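You operate a simulated robot arm through the tools that you are given. There is no shell and no other tool. Be economical: measure what you need, move in short steps, check, and stop when the job is done.

You run a simulated robot arm. Do the job below in one go: nothing can be reset, and whatever is moved stays where it is left.

JOB
Find where the sensor picks up the orange reflector block and clamp the slide there.
Fine: free the clamp, seat the block in the slide's pocket, push the slide in till the display says FOUND and stop within a centimetre; leave the tester on.

Only the result counts: the job must be done as asked and must still hold three seconds after the hand-in. Knocking over, shifting, dropping, spilling or breaking anything else fails it.

ROBOT AND FRAMES
A 7-joint arm with a two-finger parallel gripper, fixed in place. Base frame: the origin is at the foot of the arm, x ahead of it, y to its left, z up; the work surface is at about z = 90. Units: cm, rad, N and s.
Its first joint turns from -2.897 to 2.897 rad. Payload 4.4 kg.
Tool frame: the origin (TCP) lies between the finger pads and is the grasp point; the fingertips stand 2.3 cm ahead of it; z points along the fingers, y is the line along which they close. Largest opening 9.4 cm; finger width 3.8, thickness 1; the body of the gripper, 5.4 by 9.6 cm, starts 3.9 cm behind the TCP.
Orientation is that of the tool frame in the base frame, as [roll, pitch, yaw] about the fixed x, y, z axes, in that order (R = Rz(yaw) Ry(pitch) Rx(roll)). With the fingers straight down and closing along the base's y, the tool's x points along the base's -x, its y along +y and its z along -z.

CONTROLS
- The arm moves only by the tool servo_tool. Its argument "targets" is a list of rows, each an object (a shift or turn left out is 0, a gripper value left out holds the last) with "slide": the shift along the base's x, y, z in units of 50 mm (1.0 is 50 mm), a list of three; "rotation": the turn, a rotation vector about the base's x, y, z in units of 6 degrees (1.0 is 6 degrees), a list of three. In form: [{"slide": [tx, ty, tz], "rotation": [wx, wy, wz]}, ...]. A call has 1 to 10 rows; each row shifts and turns the commanded pose from where the row before left it. "jaw" is the finger opening in cm, from 0 to 9.4, set as the call begins (left out, the last holds). A call with a number of a shift or a turn outside -1 to 1 is refused whole. Each row takes 0.2 s and may step no farther than 5 cm and 0.15 rad from the row before; otherwise, or with a gripper value out of range, the whole call is refused. A pose out of reach is approached as far as the arm can. The call stops where the force on the tool passes 90 N (or 10 N more than at its start, if that is more) or the arm is blocked; 0.2 s more then pass. Each finger travels about 7.2 cm/s and halts on what it meets, pressing with about 23 N; the grip force reading is that of the motor and also rises with nothing between the fingers. The clock runs only during rows and for 0.2 s after the last one: add rows that do not move to give the fingers time. It gives the time, the measured TCP pose, the force on the tool (base axes), the opening and the grip force at its end, in the units of the frame above (readings bear some noise), with the torque about the TCP (base axes, N m) and any sound that the robot's microphone picked up.
- Cameras (640 x 400 px; columns grow to the right, rows downward): "scene" is fixed at [5.1, 64.98, 149.9]; the picture's right is [0.39, -0.92, 0.00], its down [-0.61, -0.26, -0.75] and it looks along [0.69, 0.29, -0.66] (base axes); focal length 333 px, centre (320, 200). "wrist" rides on the gripper at [8.6, 1.6, -7.4] in the tool frame; the picture's right is [-0.18, 0.98, 0.00], its down [-0.58, -0.11, -0.81] and it looks along [-0.79, -0.15, 0.59] (tool axes); focal length 243 px, centre (320, 200). There is no depth. A picture from a camera that has moved, and an enlarged one, comes with that camera's place and axes in the base frame and with its lens.
- grab_frame(camera): a new picture of that camera. No time passes.
- close_up(camera, box): a new picture of the part [left, top, right, bottom] of that camera's present view, enlarged. No time passes.
- close_job(): hands the job in; it is judged then, once.

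Work in short steps. Places have to be worked out from the pictures, the camera data and where the tool is seen: move nearer, look again, correct. Check each grasp and each placing, and mend what went wrong. You have 120 turns and 84 pictures in all, those below and enlarged ones among them. Open the gripper and draw the arm clear of the work before you hand the job in, unless the task says otherwise; then end with one line.

The tools are called as name(argument=value, ...) on one line, values as JSON. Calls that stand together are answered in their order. servo_tool: Moves the arm, as the interface text tells. Its arguments: {"type":"object","properties":{"targets":{"type":"array"},"jaw":{"type":"number"}},"required":["targets"]} The other tools are called the same way: grab_frame (camera) takes a picture; close_up (camera, box) takes an enlarged picture of a part of a camera's view; close_job () hands the job in.

At the start:

```text
clock: 0.0
ee_pos: [46.89, 55.04, 122.28]
ee_rot: [3.139, 0.0, -3.142]
contact_force: [-0.1, 0.4, 0.6]
torque: [0.01, 0.01, -0.01]
grip_width: 9.4
finger_force: 0.0
```

scene: 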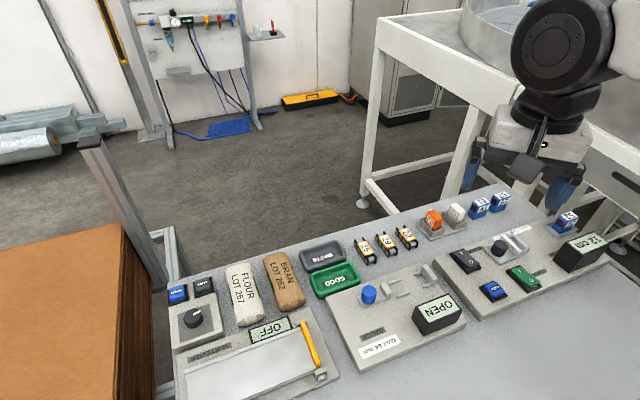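
wrist: 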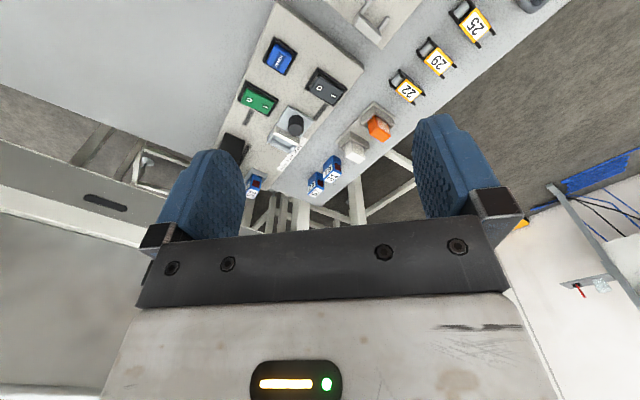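

I start by enlarging the right-hand tester area with the orange block.

close_up(camera="scene", box=[420, 180, 620, 320])

close_up(camera="wrist", box=[210, 20, 430, 210])

```text
2.86 times, centred on (520, 250) of scene
camera zoom: at [5.1, 64.98, 149.9], right [0.39, -0.92, 0.0], down [-0.61, -0.26, -0.75], along [0.69, 0.29, -0.66], focal length 952 px, centre (-251, 57)
```

zoom: 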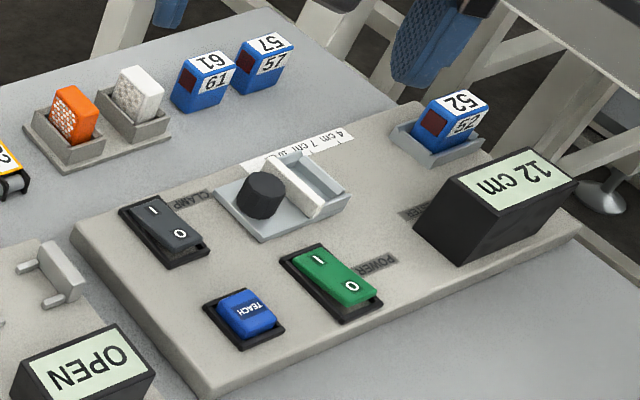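

```text
2.11 times, centred on (320, 115) of wrist
camera zoom: at [38.2, 56.58, 129.73], right [0.18, 0.98, 0.0], down [0.58, -0.11, 0.81], along [0.79, -0.15, -0.59], focal length 511 px, centre (320, 379)
```

zoom: 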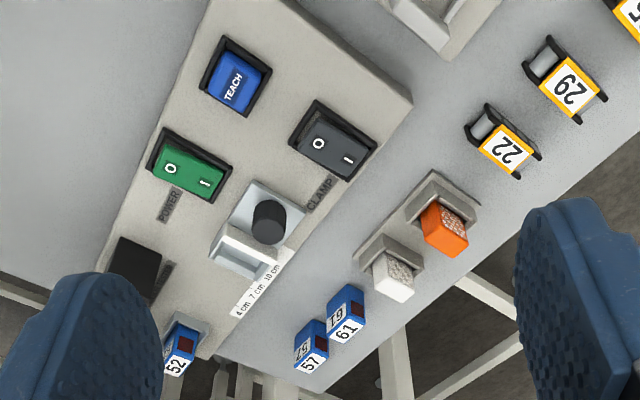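

The table items lie turned about -44° from the base x axis; I turn the tool to match so that the wrist camera looks along the slide track.

servo_tool(targets=[{"slide": [0, 0, 0], "rotation": [0, 0, -1]}, {"slide": [0, 0.3, -0.2], "rotation": [0, 0, -1]}, {"slide": [0, 0.3, -0.2], "rotation": [0, 0, -1]}, {"slide": [0, 0.3, -0.2], "rotation": [0, 0, -1]}, {"slide": [0, 0.3, -0.2], "rotation": [0, 0, -1]}, {"slide": [0, 0, 0], "rotation": [0, 0, -1]}, {"slide": [0, 0, 0], "rotation": [0, 0, -1]}, {"slide": [0, 0, 0], "rotation": [0, 0, -0.3]}])

grab_frame(camera="wrist")

```text
clock: 1.8
ee_pos: [46.87, 61.02, 118.26]
ee_rot: [-3.141, 0.0, 2.377]
contact_force: [-0.2, 0.1, 0.3]
torque: [-0.07, 0.0, 0.03]
grip_width: 9.43
finger_force: 0.1
```

```text
79 pictures are left
camera wrist: at [41.7, 68.13, 125.71], right [0.81, 0.58, 0.0], down [0.34, -0.48, 0.81], along [0.47, -0.66, -0.59], focal length 243 px, centre (320, 200)
```

wrist: 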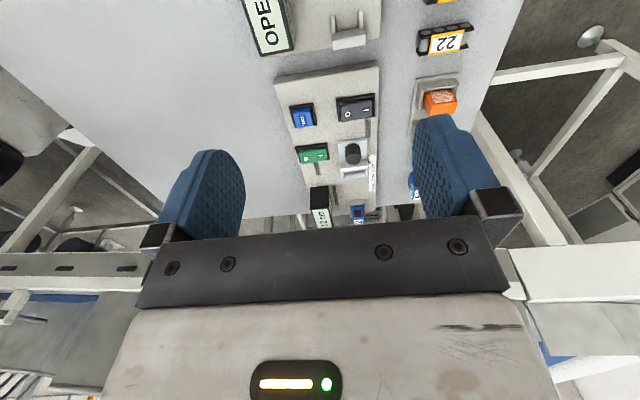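

close_up(camera="wrist", box=[260, 50, 480, 230])

close_up(camera="scene", box=[470, 215, 560, 275])

close_up(camera="scene", box=[405, 180, 525, 260])

```text
2.22 times, centred on (370, 140) of wrist
camera zoom: at [41.7, 68.13, 125.71], right [0.81, 0.58, 0.0], down [0.34, -0.48, 0.81], along [0.47, -0.66, -0.59], focal length 539 px, centre (209, 333)
```

zoom: 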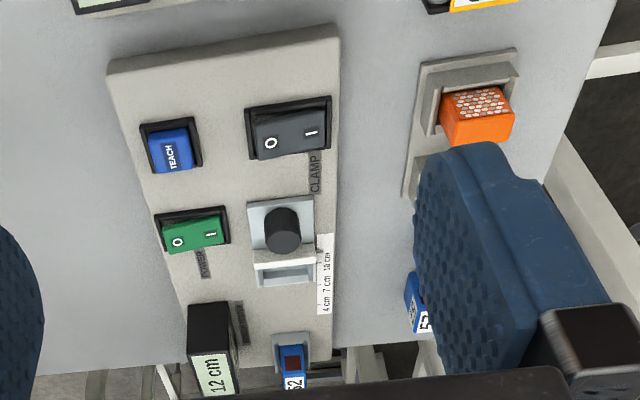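

```text
6.67 times, centred on (515, 245) of scene
camera zoom: at [5.1, 64.98, 149.9], right [0.39, -0.92, 0.0], down [-0.61, -0.26, -0.75], along [0.69, 0.29, -0.66], focal length 2222 px, centre (-980, -100)
```

zoom: 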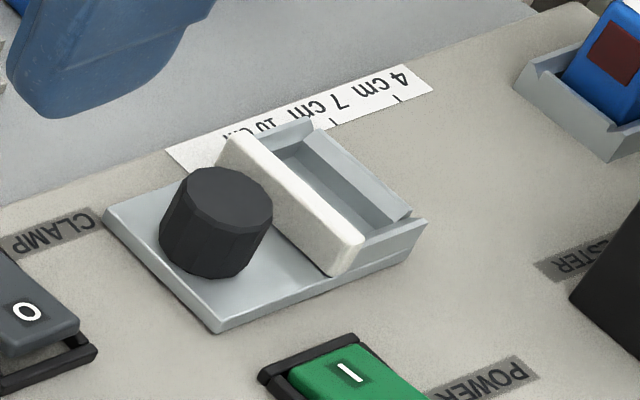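

```text
5.00 times, centred on (465, 220) of scene
camera zoom: at [5.1, 64.98, 149.9], right [0.39, -0.92, 0.0], down [-0.61, -0.26, -0.75], along [0.69, 0.29, -0.66], focal length 1667 px, centre (-405, 100)
```

zoom: 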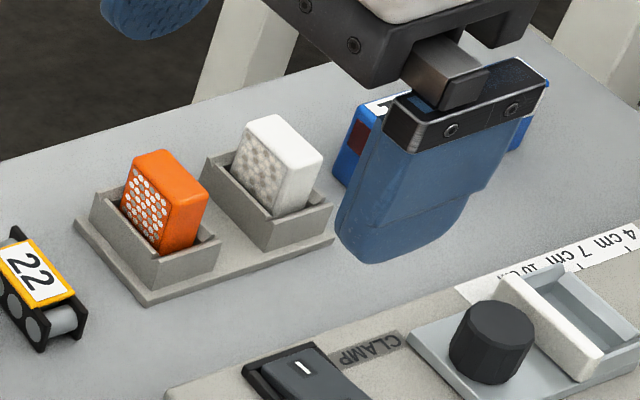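

Next I lower the camera for a closer look at the clamp rocker and the slide.

servo_tool(targets=[{"slide": [0.2, 0.3, -0.8]}, {"slide": [0.2, 0.3, -0.8]}, {"slide": [0, 0, -0.8]}, {"slide": [0, 0, -0.6]}])

grab_frame(camera="wrist")

```text
clock: 2.8
ee_pos: [48.98, 63.85, 103.39]
ee_rot: [3.14, 0.0, 2.378]
contact_force: [0.7, -0.3, 0.4]
torque: [0.0, 0.01, -0.01]
grip_width: 9.41
finger_force: 0.0
```

```text
75 pictures are left
camera wrist: at [43.76, 70.98, 110.8], right [0.81, 0.58, 0.0], down [0.34, -0.48, 0.81], along [0.47, -0.66, -0.59], focal length 243 px, centre (320, 200)
```

wrist: 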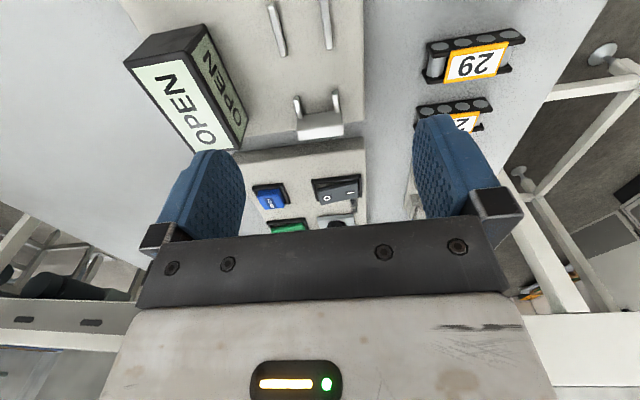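

The rocker is too far ahead in the view, so I move forward about 10 cm along the track.

servo_tool(targets=[{"slide": [0.7, -0.7, 0]}, {"slide": [0.7, -0.7, 0.2]}])

close_up(camera="wrist", box=[220, 0, 460, 240])

```text
refused: row 2 steps farther than a row can; nothing moved
```

```text
1.67 times, centred on (340, 120) of wrist
camera zoom: at [43.76, 70.98, 110.8], right [0.81, 0.58, 0.0], down [0.34, -0.48, 0.81], along [0.47, -0.66, -0.59], focal length 404 px, centre (287, 333)
```

zoom: 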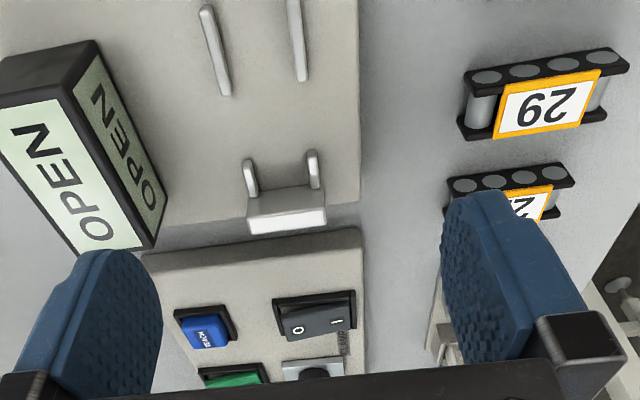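

Refused for step length; same move in smaller steps.

servo_tool(targets=[{"slide": [0.6, -0.6, 0]}, {"slide": [0.6, -0.6, 0.2]}, {"slide": [0.2, -0.2, 0]}])

close_up(camera="wrist", box=[220, 0, 460, 240])

```text
clock: 3.6
ee_pos: [55.89, 56.95, 104.4]
ee_rot: [3.141, 0.001, 2.376]
contact_force: [0.1, -0.3, 0.7]
torque: [0.0, -0.01, 0.02]
grip_width: 9.42
finger_force: 0.1
```

```text
1.67 times, centred on (340, 120) of wrist
camera zoom: at [50.71, 64.07, 111.77], right [0.81, 0.58, 0.0], down [0.34, -0.48, 0.81], along [0.47, -0.66, -0.59], focal length 404 px, centre (287, 333)
```

zoom: 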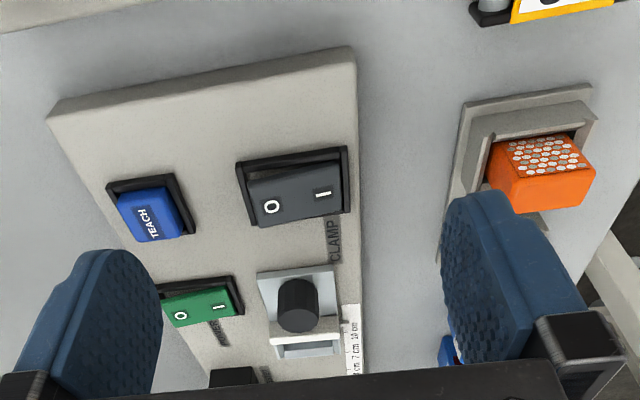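

close_up(camera="wrist", box=[290, 75, 370, 145])

close_up(camera="scene", box=[440, 225, 560, 305])

```text
5.71 times, centred on (330, 110) of wrist
camera zoom: at [50.71, 64.07, 111.77], right [0.81, 0.58, 0.0], down [0.34, -0.48, 0.81], along [0.47, -0.66, -0.59], focal length 1386 px, centre (263, 714)
```

zoom: 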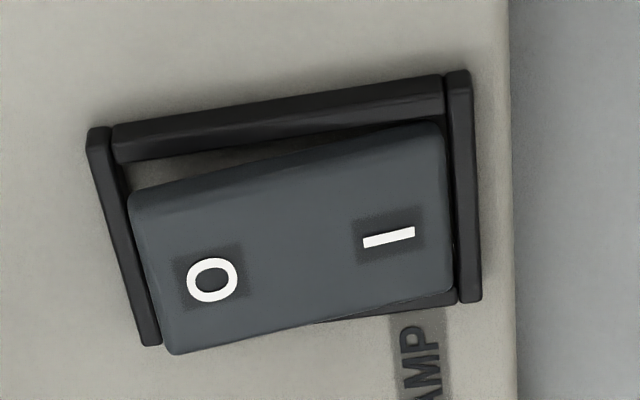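

```text
5.00 times, centred on (500, 265) of scene
camera zoom: at [5.1, 64.98, 149.9], right [0.39, -0.92, 0.0], down [-0.61, -0.26, -0.75], along [0.69, 0.29, -0.66], focal length 1667 px, centre (-580, -125)
```

zoom: 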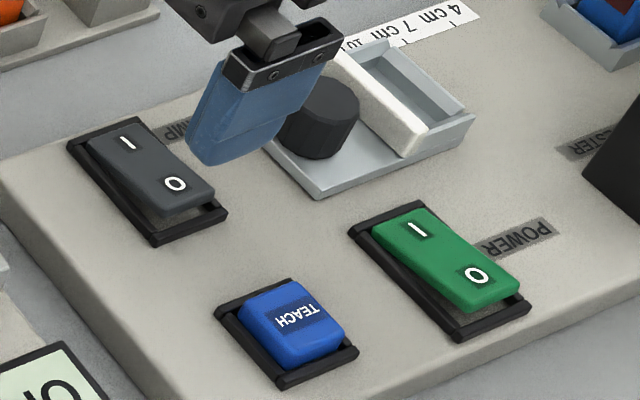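

The clamp rocker has its O end raised, so the clamp is on. Its O end is near (58.0, 52.5, 93.5), so I close the fingers and go above it.

servo_tool(jaw=0, targets=[{"slide": [0.42, -0.89, 0]}, {"slide": [0, 0, -0.5]}, {"slide": [0, 0, -0.6]}, {}, {}])

grab_frame(camera="wrist")

close_up(camera="scene", box=[440, 205, 560, 285])

```text
clock: 4.8
ee_pos: [57.81, 52.51, 98.86]
ee_rot: [-3.141, 0.0, 2.379]
contact_force: [-0.6, -0.7, -0.4]
torque: [0.0, -0.02, -0.03]
grip_width: 0.0
finger_force: 23.0
```

```text
70 pictures are left
camera wrist: at [52.71, 59.66, 106.22], right [0.81, 0.58, 0.0], down [0.34, -0.48, 0.81], along [0.47, -0.66, -0.59], focal length 243 px, centre (320, 200)
```

wrist: 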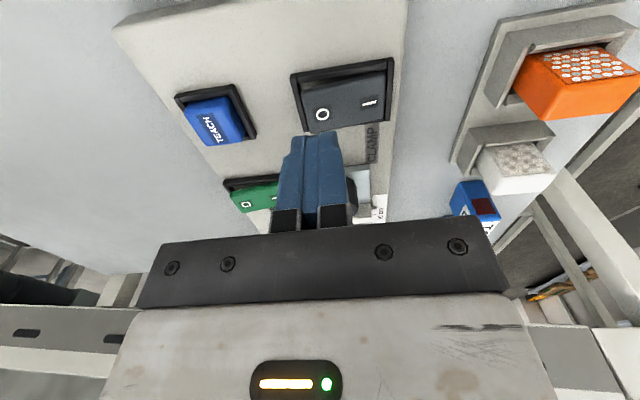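

```text
5.00 times, centred on (500, 245) of scene
camera zoom: at [5.1, 64.98, 149.9], right [0.39, -0.92, 0.0], down [-0.61, -0.26, -0.75], along [0.69, 0.29, -0.66], focal length 1667 px, centre (-580, -25)
```

zoom: 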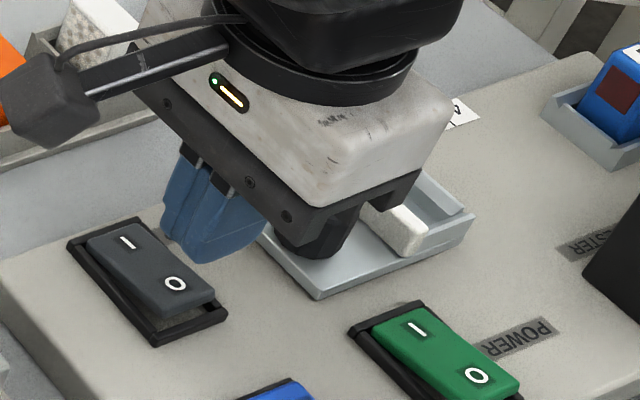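

The tip is over the O mark. I press down in small steps.

servo_tool(targets=[{"slide": [0, 0, -0.4]}, {"slide": [0, 0, -0.15]}, {"slide": [0, 0, -0.08]}, {"slide": [0, 0, -0.08]}])

```text
clock: 5.8
ee_pos: [58.0, 52.59, 95.79]
ee_rot: [3.137, 0.0, 2.376]
contact_force: [-30.4, -30.9, 63.1]
torque: [-0.26, 0.27, 0.05]
grip_width: 0.04
finger_force: 23.6
```

close_up(camera="wrist", box=[260, 30, 420, 150])

close_up(camera="scene", box=[440, 205, 560, 285])

```text
3.33 times, centred on (340, 90) of wrist
camera zoom: at [52.77, 59.63, 103.08], right [0.81, 0.58, 0.0], down [0.34, -0.48, 0.81], along [0.47, -0.65, -0.59], focal length 809 px, centre (253, 567)
```

zoom: 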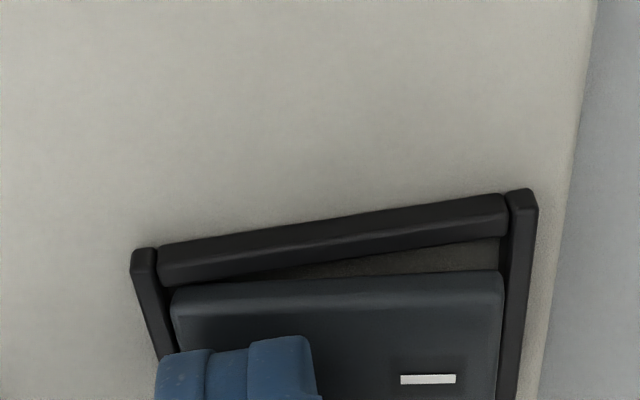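

```text
5.00 times, centred on (500, 245) of scene
camera zoom: at [5.1, 64.98, 149.9], right [0.39, -0.92, 0.0], down [-0.61, -0.26, -0.75], along [0.69, 0.29, -0.66], focal length 1667 px, centre (-580, -25)
```

zoom: 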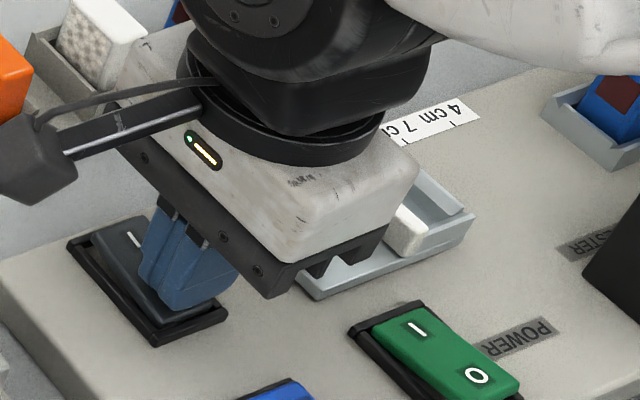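

The I end now appears raised; I lift off and check.

servo_tool(targets=[{"slide": [0, 0, 0.5]}, {"slide": [-0.3, 0.3, 0.8]}, {"slide": [0, 0, 0.4]}])

close_up(camera="scene", box=[440, 205, 600, 305])

grab_frame(camera="wrist")

```text
clock: 6.6
ee_pos: [56.37, 54.0, 103.73]
ee_rot: [-3.142, 0.001, 2.377]
contact_force: [0.0, 0.3, -0.5]
torque: [0.0, -0.04, -0.05]
grip_width: 0.0
finger_force: 22.8
```

```text
4.00 times, centred on (520, 255) of scene
camera zoom: at [5.1, 64.98, 149.9], right [0.39, -0.92, 0.0], down [-0.61, -0.26, -0.75], along [0.69, 0.29, -0.66], focal length 1333 px, centre (-480, -20)
```

zoom: 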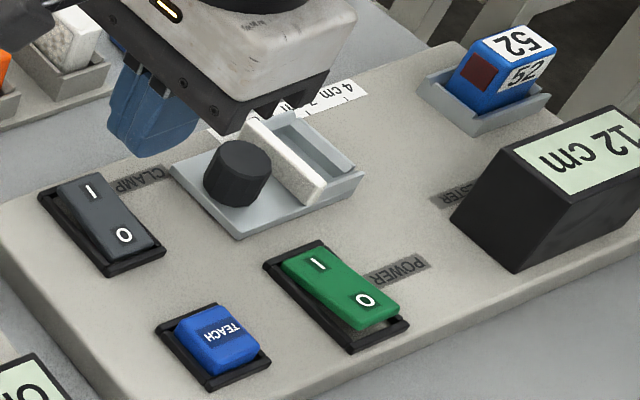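

```text
65 pictures are left
camera wrist: at [51.28, 61.15, 111.11], right [0.81, 0.58, 0.0], down [0.34, -0.48, 0.81], along [0.47, -0.66, -0.59], focal length 243 px, centre (320, 200)
```

wrist: 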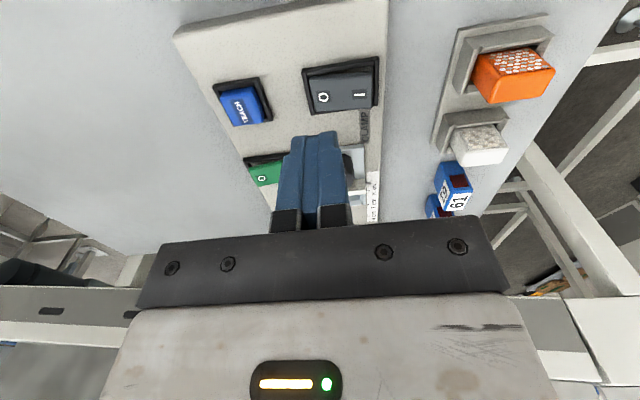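

The clamp is now released. Next I open the jaw and look closely at the orange block.

servo_tool(jaw=9.4, targets=[{"slide": [-0.1, 0.7, 0.2]}, {"slide": [0, 0.7, 0.2]}, {"slide": [0, 0.7, 0]}, {"slide": [0, 0.7, 0]}, {}, {}])

grab_frame(camera="wrist")

close_up(camera="scene", box=[410, 195, 480, 245])

```text
clock: 8.0
ee_pos: [55.95, 68.1, 105.88]
ee_rot: [3.14, 0.0, 2.379]
contact_force: [0.1, -0.3, 1.1]
torque: [-0.01, 0.02, -0.02]
grip_width: 9.41
finger_force: 0.0
```

```text
64 pictures are left
camera wrist: at [50.76, 75.17, 113.22], right [0.81, 0.58, 0.0], down [0.34, -0.48, 0.81], along [0.47, -0.66, -0.59], focal length 243 px, centre (320, 200)
```

wrist: 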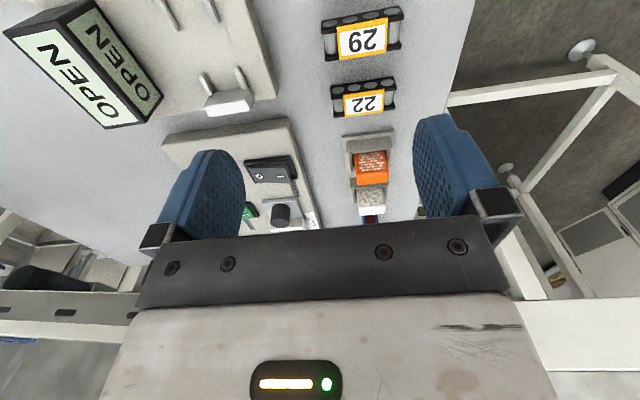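

```text
8.00 times, centred on (445, 220) of scene
camera zoom: at [5.1, 64.98, 149.9], right [0.39, -0.92, 0.0], down [-0.61, -0.26, -0.75], along [0.69, 0.29, -0.66], focal length 2667 px, centre (-680, 40)
```

zoom: 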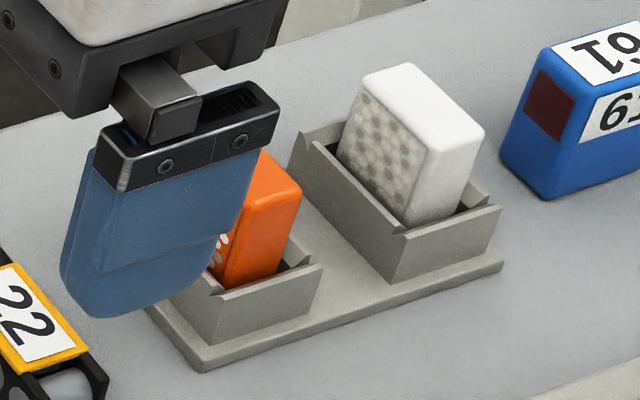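

close_up(camera="wrist", box=[325, 120, 415, 220])

```text
4.00 times, centred on (370, 170) of wrist
camera zoom: at [50.76, 75.17, 113.22], right [0.81, 0.58, 0.0], down [0.34, -0.48, 0.81], along [0.47, -0.66, -0.59], focal length 970 px, centre (120, 320)
```

zoom: 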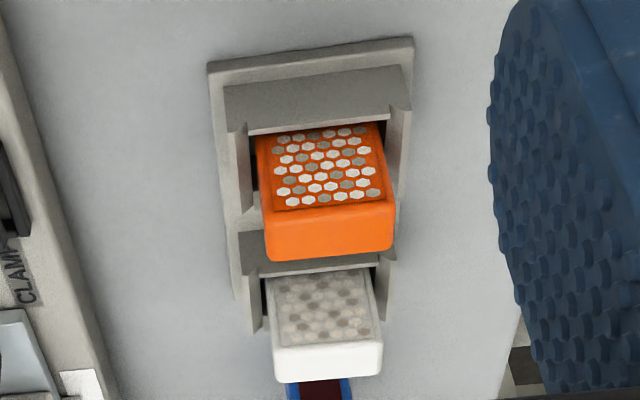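

The block centre is judged at about (67.0, 62.2), top z about 95.6, and 3.3 cm across n by 2 cm along t, at yaw -45°. I go above it and check.

servo_tool(jaw=7, targets=[{"slide": [0.73, -0.39, 0], "rotation": [0, 0, -0.2]}, {"slide": [0.73, -0.39, 0]}, {"slide": [0.74, -0.4, -0.4]}, {}])

grab_frame(camera="wrist")

close_up(camera="scene", box=[400, 170, 500, 250])

```text
clock: 9.0
ee_pos: [67.05, 62.11, 103.75]
ee_rot: [-3.141, 0.0, 2.353]
contact_force: [-0.7, -0.5, -0.2]
torque: [0.0, 0.0, -0.01]
grip_width: 7.01
finger_force: 0.2
```

```text
61 pictures are left
camera wrist: at [62.04, 69.39, 111.14], right [0.83, 0.56, 0.0], down [0.33, -0.49, 0.81], along [0.46, -0.67, -0.59], focal length 243 px, centre (320, 200)
```

wrist: 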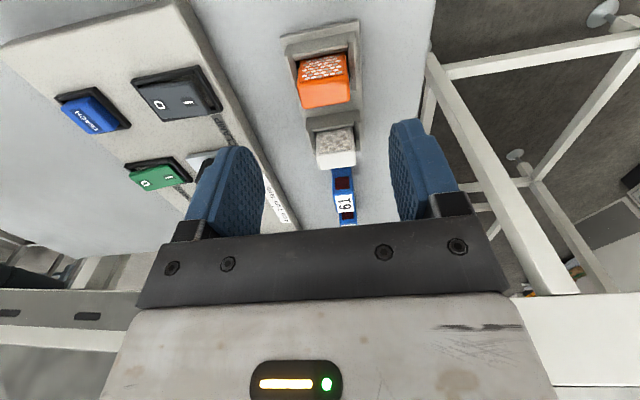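

```text
5.00 times, centred on (450, 210) of scene
camera zoom: at [5.1, 64.98, 149.9], right [0.39, -0.92, 0.0], down [-0.61, -0.26, -0.75], along [0.69, 0.29, -0.66], focal length 1667 px, centre (-330, 150)
```

zoom: 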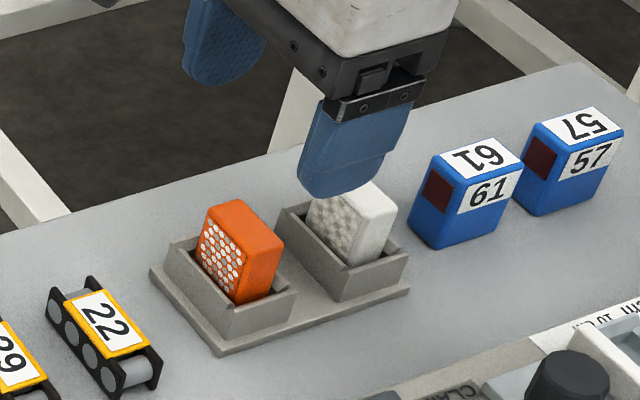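

The centre is refined to (67.35, 62.05). I descend to TCP z 96.1, so the tips sit about 1.8 cm below the block top.

servo_tool(targets=[{"slide": [0.06, -0.02, -0.6]}, {"slide": [0, 0, -0.5]}, {"slide": [0, 0, -0.43]}, {}])

grab_frame(camera="wrist")

close_up(camera="scene", box=[400, 170, 500, 250])

```text
clock: 10.0
ee_pos: [67.28, 62.18, 96.06]
ee_rot: [3.14, 0.001, 2.356]
contact_force: [0.0, -0.5, 0.7]
torque: [0.0, -0.02, 0.01]
grip_width: 7.01
finger_force: 0.1
```

```text
59 pictures are left
camera wrist: at [62.33, 69.32, 103.51], right [0.83, 0.56, 0.0], down [0.33, -0.49, 0.81], along [0.46, -0.67, -0.59], focal length 243 px, centre (320, 200)
```

wrist: 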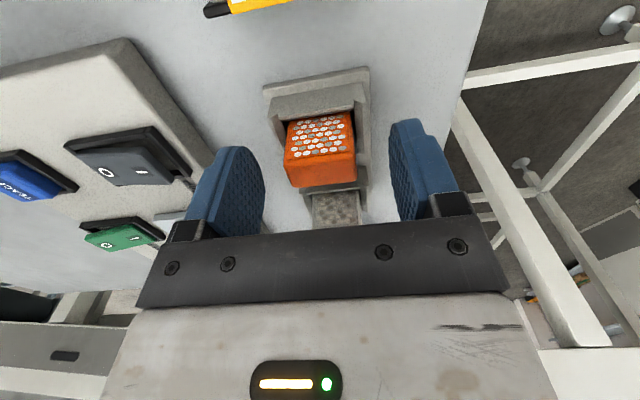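

```text
5.00 times, centred on (450, 210) of scene
camera zoom: at [5.1, 64.98, 149.9], right [0.39, -0.92, 0.0], down [-0.61, -0.26, -0.75], along [0.69, 0.29, -0.66], focal length 1667 px, centre (-330, 150)
```

zoom: 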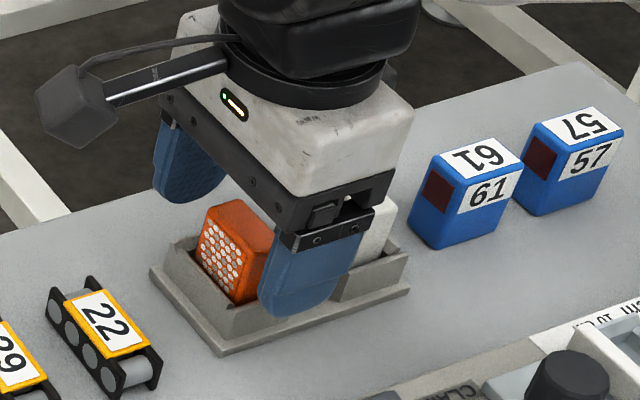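

The block sits between the fingers as predicted; I close the gripper.

servo_tool(jaw=0, targets=[{}, {}, {}, {}])

```text
clock: 11.0
ee_pos: [67.3, 62.09, 96.27]
ee_rot: [3.141, 0.002, 2.355]
contact_force: [0.1, 0.3, -0.1]
torque: [0.01, 0.01, 0.01]
grip_width: 3.48
finger_force: 23.0
```

Gripped at 3.48 cm. I lift straight up and look.

servo_tool(targets=[{"slide": [0, 0, 0.3]}, {"slide": [0, 0, 0.6]}, {"slide": [0, 0, 0.8]}, {"slide": [0, 0, 0.8]}, {"slide": [0, 0, 0.8]}])

close_up(camera="scene", box=[400, 130, 520, 230])

```text
clock: 12.2
ee_pos: [67.25, 62.01, 112.51]
ee_rot: [-3.142, -0.001, 2.356]
contact_force: [-0.2, 0.4, -0.7]
torque: [0.01, 0.01, 0.02]
grip_width: 3.5
finger_force: 22.8
```

```text
4.00 times, centred on (460, 180) of scene
camera zoom: at [5.1, 64.98, 149.9], right [0.39, -0.92, 0.0], down [-0.61, -0.26, -0.75], along [0.69, 0.29, -0.66], focal length 1333 px, centre (-240, 280)
```

zoom: 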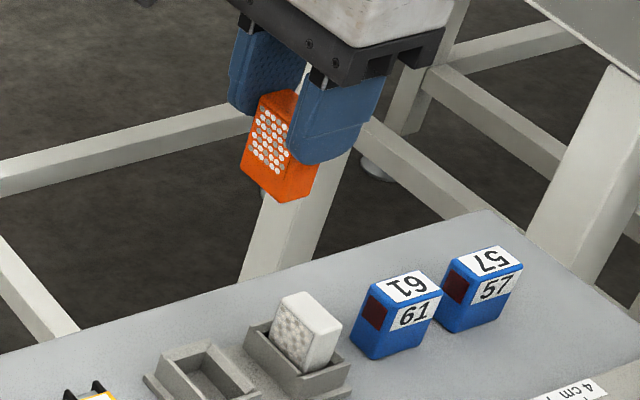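

The block is held. Its honeycomb faces away from the sensor, so I start turning the tool +180° about vertical, checking that the joint follows.

servo_tool(targets=[{"rotation": [0, 0, 1]}, {"rotation": [0, 0, 1]}, {"rotation": [0, 0, 1]}, {"rotation": [0, 0, 1]}, {"rotation": [0, 0, 1]}, {"rotation": [0, 0, 1]}, {"rotation": [0, 0, 1]}, {"rotation": [0, 0, 1]}, {"rotation": [0, 0, 1]}, {"rotation": [0, 0, 1]}])

servo_tool(targets=[{"rotation": [0, 0, 1]}, {"rotation": [0, 0, 1]}, {"rotation": [0, 0, 1]}, {"rotation": [0, 0, 1]}, {"rotation": [0, 0, 1]}, {"rotation": [0, 0, 1]}, {"rotation": [0, 0, 1]}, {"rotation": [0, 0, 1]}, {"rotation": [0, 0, 1]}, {"rotation": [0, 0, 1]}])

```text
clock: 14.4
ee_pos: [67.17, 62.06, 112.66]
ee_rot: [3.142, 0.0, -2.877]
contact_force: [0.0, -0.4, 0.2]
torque: [-0.02, -0.01, 0.0]
grip_width: 3.47
finger_force: 23.2
```

```text
clock: 16.6
ee_pos: [67.3, 62.03, 112.61]
ee_rot: [-3.141, -0.001, -1.83]
contact_force: [0.8, 0.0, 0.1]
torque: [0.0, 0.01, 0.04]
grip_width: 3.51
finger_force: 23.0
```

It follows well; I complete the turn and look at the block's other face.

servo_tool(targets=[{"rotation": [0, 0, 1]}, {"rotation": [0, 0, 1]}, {"rotation": [0, 0, 1]}, {"rotation": [0, 0, 1]}, {"rotation": [0, 0, 1]}, {"rotation": [0, 0, 1]}, {"rotation": [0, 0, 1]}, {"rotation": [0, 0, 1]}, {"rotation": [0, 0, 1]}, {"rotation": [0, 0, 1]}])

close_up(camera="scene", box=[400, 130, 520, 230])

grab_frame(camera="wrist")

```text
clock: 18.8
ee_pos: [67.25, 61.99, 112.63]
ee_rot: [3.141, 0.001, -0.783]
contact_force: [0.2, -0.3, -0.7]
torque: [-0.01, -0.03, -0.01]
grip_width: 3.49
finger_force: 23.1
```

```text
4.00 times, centred on (460, 180) of scene
camera zoom: at [5.1, 64.98, 149.9], right [0.39, -0.92, 0.0], down [-0.61, -0.26, -0.75], along [0.69, 0.29, -0.66], focal length 1333 px, centre (-240, 280)
```

zoom: 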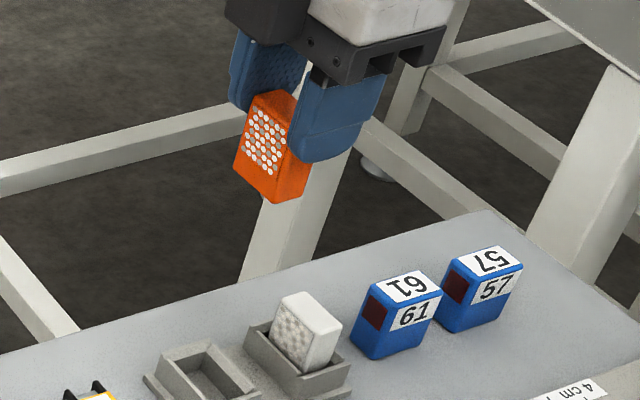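

```text
55 pictures are left
camera wrist: at [72.24, 54.75, 120.0], right [-0.82, -0.57, 0.0], down [-0.33, 0.49, 0.81], along [-0.46, 0.66, -0.59], focal length 243 px, centre (320, 200)
```

wrist: 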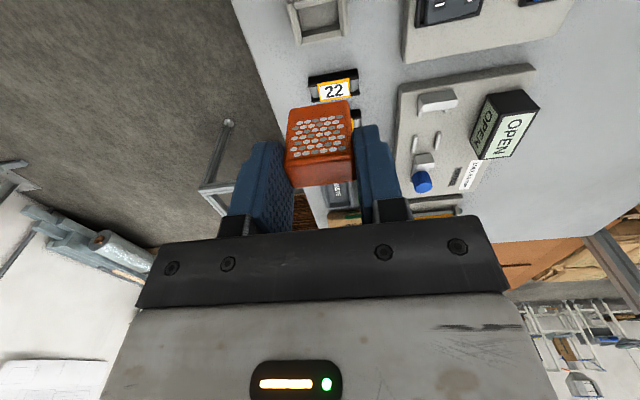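

Honeycomb is on both faces, so either way round works; I keep this yaw. I carry the block over the pocket, estimated at (68.3, 43.2), still high.

servo_tool(targets=[{"slide": [0.05, -0.9, 0]}, {"slide": [0.05, -0.9, 0]}, {"slide": [0.05, -0.9, 0]}, {"slide": [0.05, -0.9, 0]}, {"slide": [0.01, -0.16, -0.4]}, {}])

grab_frame(camera="wrist")

close_up(camera="scene", box=[450, 170, 590, 280])

```text
clock: 20.2
ee_pos: [68.29, 43.14, 110.69]
ee_rot: [3.141, 0.0, -0.785]
contact_force: [-1.1, 0.2, -0.7]
torque: [-0.01, 0.0, 0.02]
grip_width: 3.47
finger_force: 23.1
```

```text
54 pictures are left
camera wrist: at [73.25, 35.88, 118.0], right [-0.83, -0.56, 0.0], down [-0.33, 0.49, 0.81], along [-0.46, 0.67, -0.59], focal length 243 px, centre (320, 200)
```

wrist: 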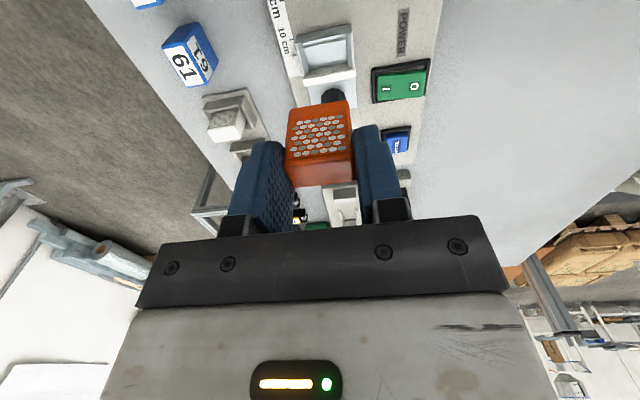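

```text
3.64 times, centred on (520, 225) of scene
camera zoom: at [5.1, 64.98, 149.9], right [0.39, -0.92, 0.0], down [-0.61, -0.26, -0.75], along [0.69, 0.29, -0.66], focal length 1212 px, centre (-407, 109)
```

zoom: 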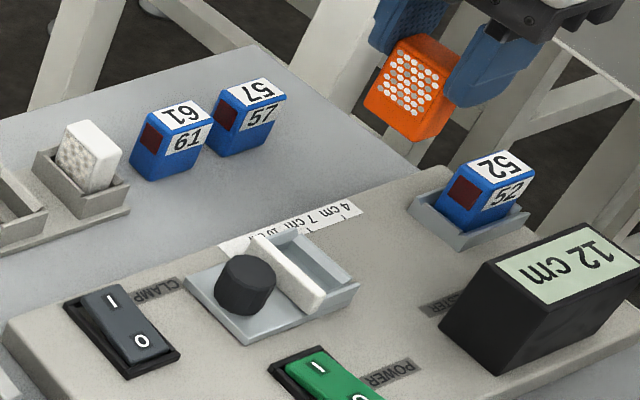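

close_up(camera="wrist", box=[270, 5, 380, 110])

close_up(camera="scene", box=[490, 225, 550, 265])

```text
3.81 times, centred on (325, 58) of wrist
camera zoom: at [73.25, 35.88, 118.0], right [-0.83, -0.56, 0.0], down [-0.33, 0.49, 0.81], along [-0.46, 0.67, -0.59], focal length 924 px, centre (301, 743)
```

zoom: 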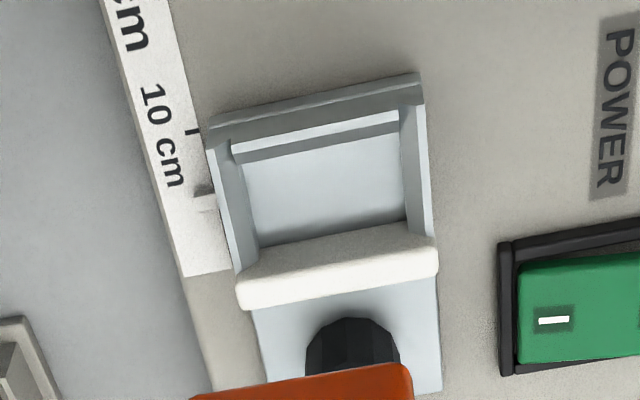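

```text
10.00 times, centred on (520, 245) of scene
camera zoom: at [5.1, 64.98, 149.9], right [0.39, -0.92, 0.0], down [-0.61, -0.26, -0.75], along [0.69, 0.29, -0.66], focal length 3334 px, centre (-1680, -250)
```

zoom: 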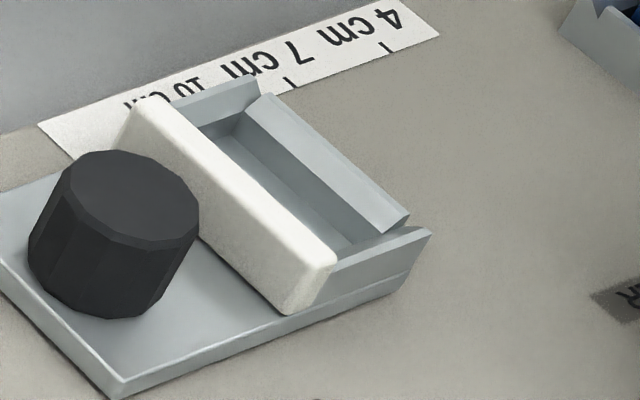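

The pocket centre works out at about (67.05, 44.1), with its wall tops at about 94–94.5 and the block bottom about 5.4 below the TCP. I lower to just above the pocket and check the alignment.

servo_tool(targets=[{"slide": [-0.22, 0.16, -0.5]}, {"slide": [0, 0, -0.6]}, {"slide": [0, 0, -0.6]}, {"slide": [0, 0, -0.25]}, {}])

close_up(camera="wrist", box=[260, 50, 420, 190])

close_up(camera="scene", box=[480, 205, 570, 265])

```text
clock: 21.4
ee_pos: [67.26, 43.96, 100.89]
ee_rot: [-3.141, 0.001, -0.785]
contact_force: [1.2, 0.4, -1.0]
torque: [-0.01, 0.0, 0.0]
grip_width: 3.47
finger_force: 23.3
```

```text
2.86 times, centred on (340, 120) of wrist
camera zoom: at [72.21, 36.72, 108.26], right [-0.83, -0.56, 0.0], down [-0.33, 0.49, 0.81], along [-0.46, 0.67, -0.59], focal length 693 px, centre (263, 429)
```

zoom: 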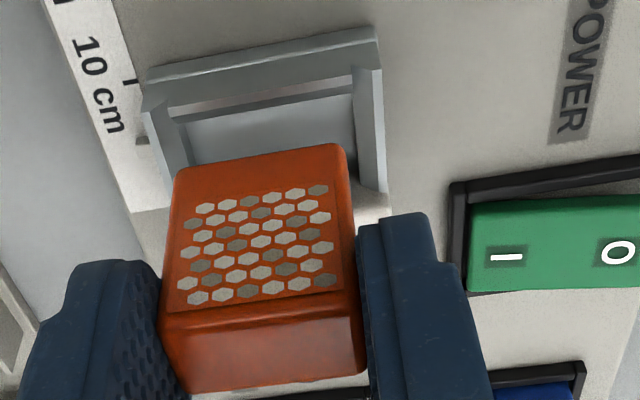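

```text
6.67 times, centred on (525, 235) of scene
camera zoom: at [5.1, 64.98, 149.9], right [0.39, -0.92, 0.0], down [-0.61, -0.26, -0.75], along [0.69, 0.29, -0.66], focal length 2222 px, centre (-1047, -33)
```

zoom: 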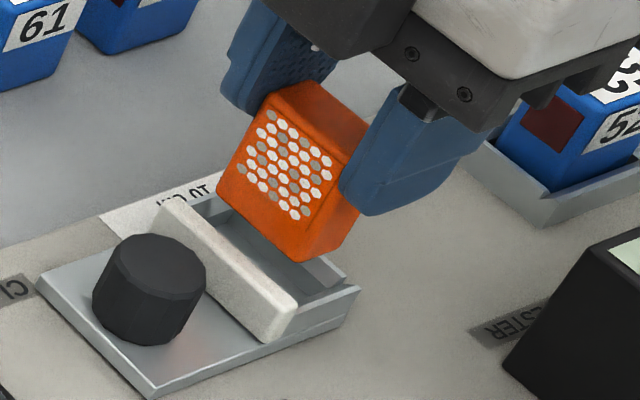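

Yaw is aligned and the position looks close. I lower another 0.8 cm so that parallax is smaller and compare again.

servo_tool(targets=[{"slide": [0, 0, -0.1]}, {"slide": [0, 0, -0.06]}, {}])

close_up(camera="wrist", box=[270, 40, 370, 120])

close_up(camera="scene", box=[490, 215, 550, 265])

```text
clock: 22.2
ee_pos: [67.13, 44.05, 100.13]
ee_rot: [3.141, -0.001, -0.785]
contact_force: [1.3, -0.1, -0.4]
torque: [0.05, 0.03, 0.0]
grip_width: 3.48
finger_force: 23.0
```

```text
5.00 times, centred on (320, 80) of wrist
camera zoom: at [72.19, 36.73, 107.43], right [-0.83, -0.56, 0.0], down [-0.33, 0.49, 0.81], along [-0.46, 0.67, -0.59], focal length 1213 px, centre (320, 800)
```

zoom: 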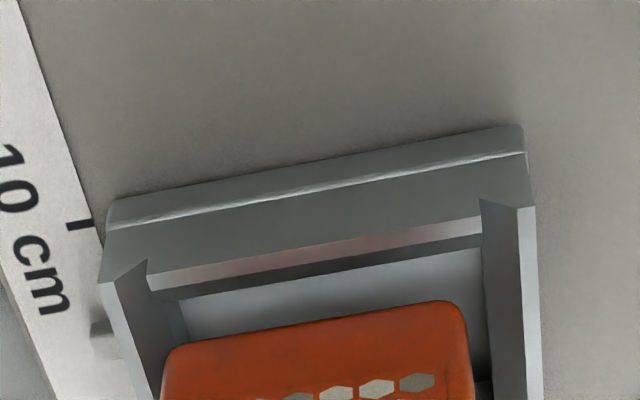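

```text
8.00 times, centred on (520, 240) of scene
camera zoom: at [5.1, 64.98, 149.9], right [0.39, -0.92, 0.0], down [-0.61, -0.26, -0.75], along [0.69, 0.29, -0.66], focal length 2667 px, centre (-1280, -120)
```

zoom: 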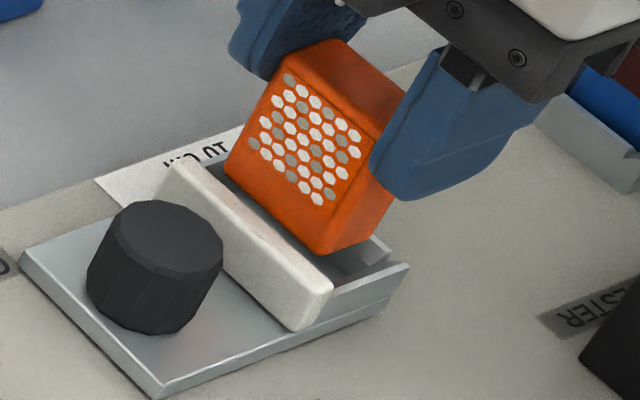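

Alignment is within about 1–2 mm in both directions. I lower slowly, watching the force.

servo_tool(targets=[{"slide": [0, 0, -0.06]}, {"slide": [0, 0, -0.06]}, {"slide": [0, 0, -0.06]}, {"slide": [0, 0, -0.06]}, {}])

close_up(camera="scene", box=[490, 215, 550, 265])

```text
clock: 23.4
ee_pos: [67.21, 43.93, 98.85]
ee_rot: [-3.14, -0.001, -0.783]
contact_force: [-0.1, -0.8, 0.1]
torque: [-0.02, -0.01, -0.02]
grip_width: 3.47
finger_force: 23.4
```

```text
8.00 times, centred on (520, 240) of scene
camera zoom: at [5.1, 64.98, 149.9], right [0.39, -0.92, 0.0], down [-0.61, -0.26, -0.75], along [0.69, 0.29, -0.66], focal length 2667 px, centre (-1280, -120)
```

zoom: 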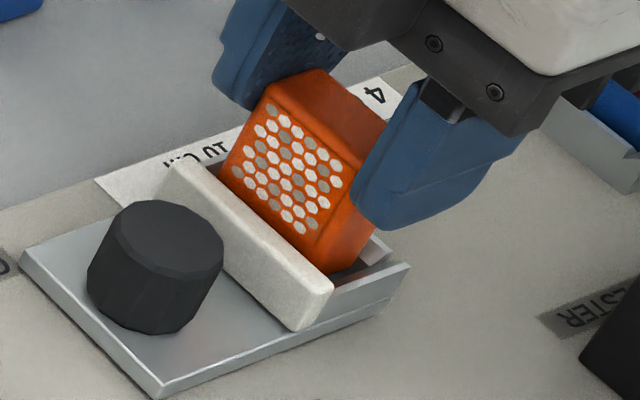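

It is entering freely. I continue down until contact.

servo_tool(targets=[{"slide": [0, 0, -0.05]}, {"slide": [0, 0, -0.05]}, {"slide": [0, 0, -0.05]}, {}])

close_up(camera="scene", box=[490, 215, 550, 265])

close_up(camera="wrist", box=[270, 30, 390, 130])

```text
clock: 24.4
ee_pos: [67.18, 44.13, 98.35]
ee_rot: [-3.138, -0.002, -0.785]
contact_force: [-5.1, -5.8, 32.1]
torque: [-0.17, 0.23, -0.02]
grip_width: 3.51
finger_force: 22.8
```

```text
8.00 times, centred on (520, 240) of scene
camera zoom: at [5.1, 64.98, 149.9], right [0.39, -0.92, 0.0], down [-0.61, -0.26, -0.75], along [0.69, 0.29, -0.66], focal length 2667 px, centre (-1280, -120)
```

zoom: 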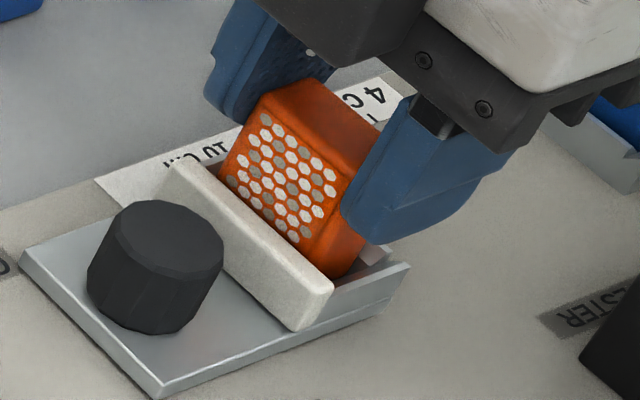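

```text
4.00 times, centred on (330, 80) of wrist
camera zoom: at [72.19, 36.74, 105.69], right [-0.83, -0.56, 0.0], down [-0.34, 0.49, 0.81], along [-0.45, 0.67, -0.59], focal length 970 px, centre (280, 680)
```

zoom: 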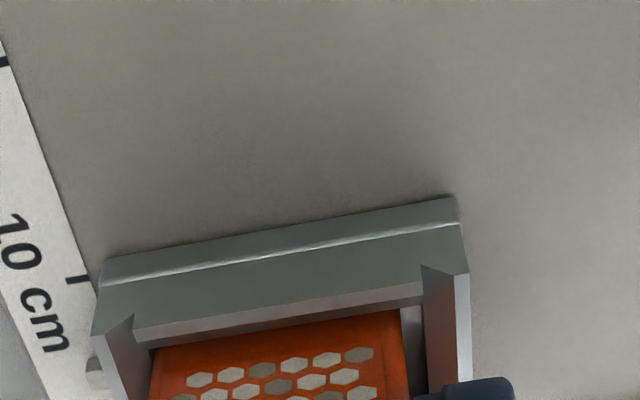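

There is contact at 98.35 with a sideways force toward -n, and the block rubs the +n wall. I lift a little, shift 0.2 cm toward -n and lower again.

servo_tool(targets=[{"slide": [0, 0, 0.06]}, {"slide": [-0.03, -0.03, 0]}, {"slide": [0, 0, -0.06]}, {"slide": [0, 0, -0.03]}, {}])

close_up(camera="wrist", box=[270, 60, 390, 160])

```text
clock: 25.6
ee_pos: [66.97, 43.85, 97.9]
ee_rot: [3.141, 0.001, -0.785]
contact_force: [-2.7, -3.9, 42.8]
torque: [-0.15, 0.21, -0.01]
grip_width: 3.5
finger_force: 21.6
```

```text
4.00 times, centred on (330, 110) of wrist
camera zoom: at [72.01, 36.6, 105.26], right [-0.83, -0.56, 0.0], down [-0.33, 0.49, 0.81], along [-0.46, 0.67, -0.59], focal length 970 px, centre (280, 560)
```

zoom: 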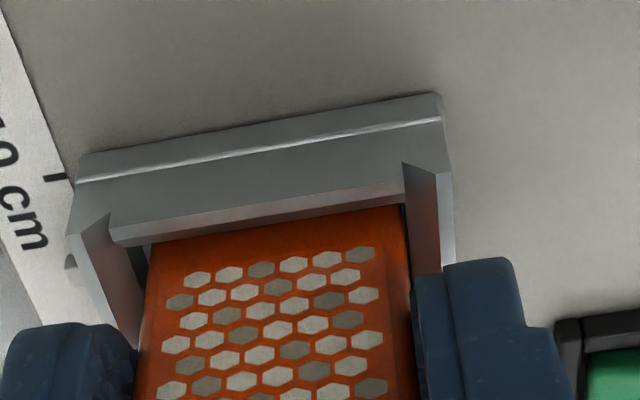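

It now sits centred at 97.9 with a firm floor reaction, so it looks seated. I ease off the load, open a little, raise the arm and inspect.

servo_tool(jaw=5.5, targets=[{"slide": [0, 0, 0.03]}, {}, {}, {"slide": [0, 0, 0.4]}, {"slide": [0, 0, 0.7]}, {"slide": [0, 0, 0.5]}])

close_up(camera="scene", box=[490, 200, 610, 280])

grab_frame(camera="wrist")

```text
clock: 27.0
ee_pos: [66.96, 43.93, 106.2]
ee_rot: [3.14, -0.001, -0.786]
contact_force: [-0.1, 1.2, 0.0]
torque: [0.01, -0.01, -0.02]
grip_width: 5.5
finger_force: 0.1
```

```text
5.00 times, centred on (550, 240) of scene
camera zoom: at [5.1, 64.98, 149.9], right [0.39, -0.92, 0.0], down [-0.61, -0.26, -0.75], along [0.69, 0.29, -0.66], focal length 1667 px, centre (-830, 0)
```

zoom: 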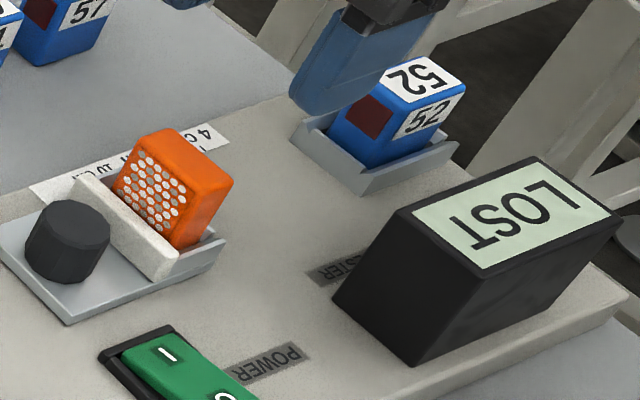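

```text
41 pictures are left
camera wrist: at [72.07, 36.65, 113.51], right [-0.83, -0.56, 0.0], down [-0.33, 0.49, 0.81], along [-0.46, 0.67, -0.59], focal length 243 px, centre (320, 200)
```

wrist: 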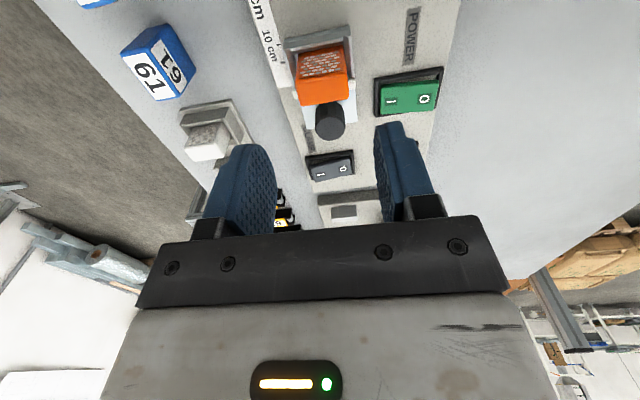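

The display says LOST with the block seated, so the tester sees the block but is out of range. I'll grip the knob, centred near (63.75, 47.45) with top 95.4, and move the slide from there; first I hover above it.

servo_tool(targets=[{"slide": [-0.32, 0.35, 0]}, {"slide": [-0.32, 0.35, 0]}, {"slide": [0, 0, -0.6]}, {"slide": [0, 0, -0.4]}, {}])

grab_frame(camera="wrist")

close_up(camera="scene", box=[470, 205, 560, 275])

```text
clock: 28.2
ee_pos: [63.81, 47.44, 101.08]
ee_rot: [-3.14, 0.001, -0.786]
contact_force: [0.6, 0.1, -0.1]
torque: [0.01, 0.03, 0.02]
grip_width: 5.5
finger_force: 0.1
```

```text
40 pictures are left
camera wrist: at [68.81, 40.12, 108.55], right [-0.83, -0.56, 0.0], down [-0.33, 0.49, 0.81], along [-0.46, 0.67, -0.59], focal length 243 px, centre (320, 200)
```

wrist: 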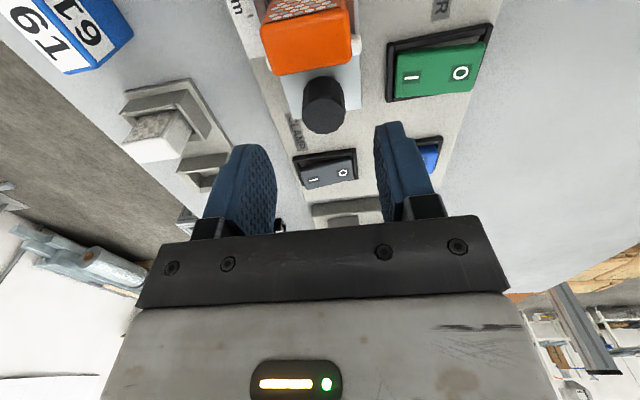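

```text
5.71 times, centred on (515, 240) of scene
camera zoom: at [5.1, 64.98, 149.9], right [0.39, -0.92, 0.0], down [-0.61, -0.26, -0.75], along [0.69, 0.29, -0.66], focal length 1905 px, centre (-794, -29)
```

zoom: 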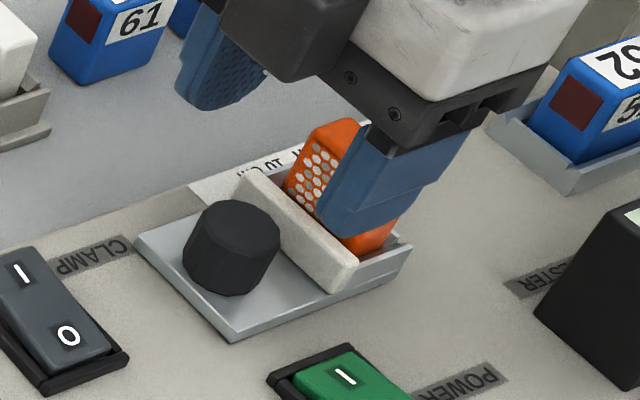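

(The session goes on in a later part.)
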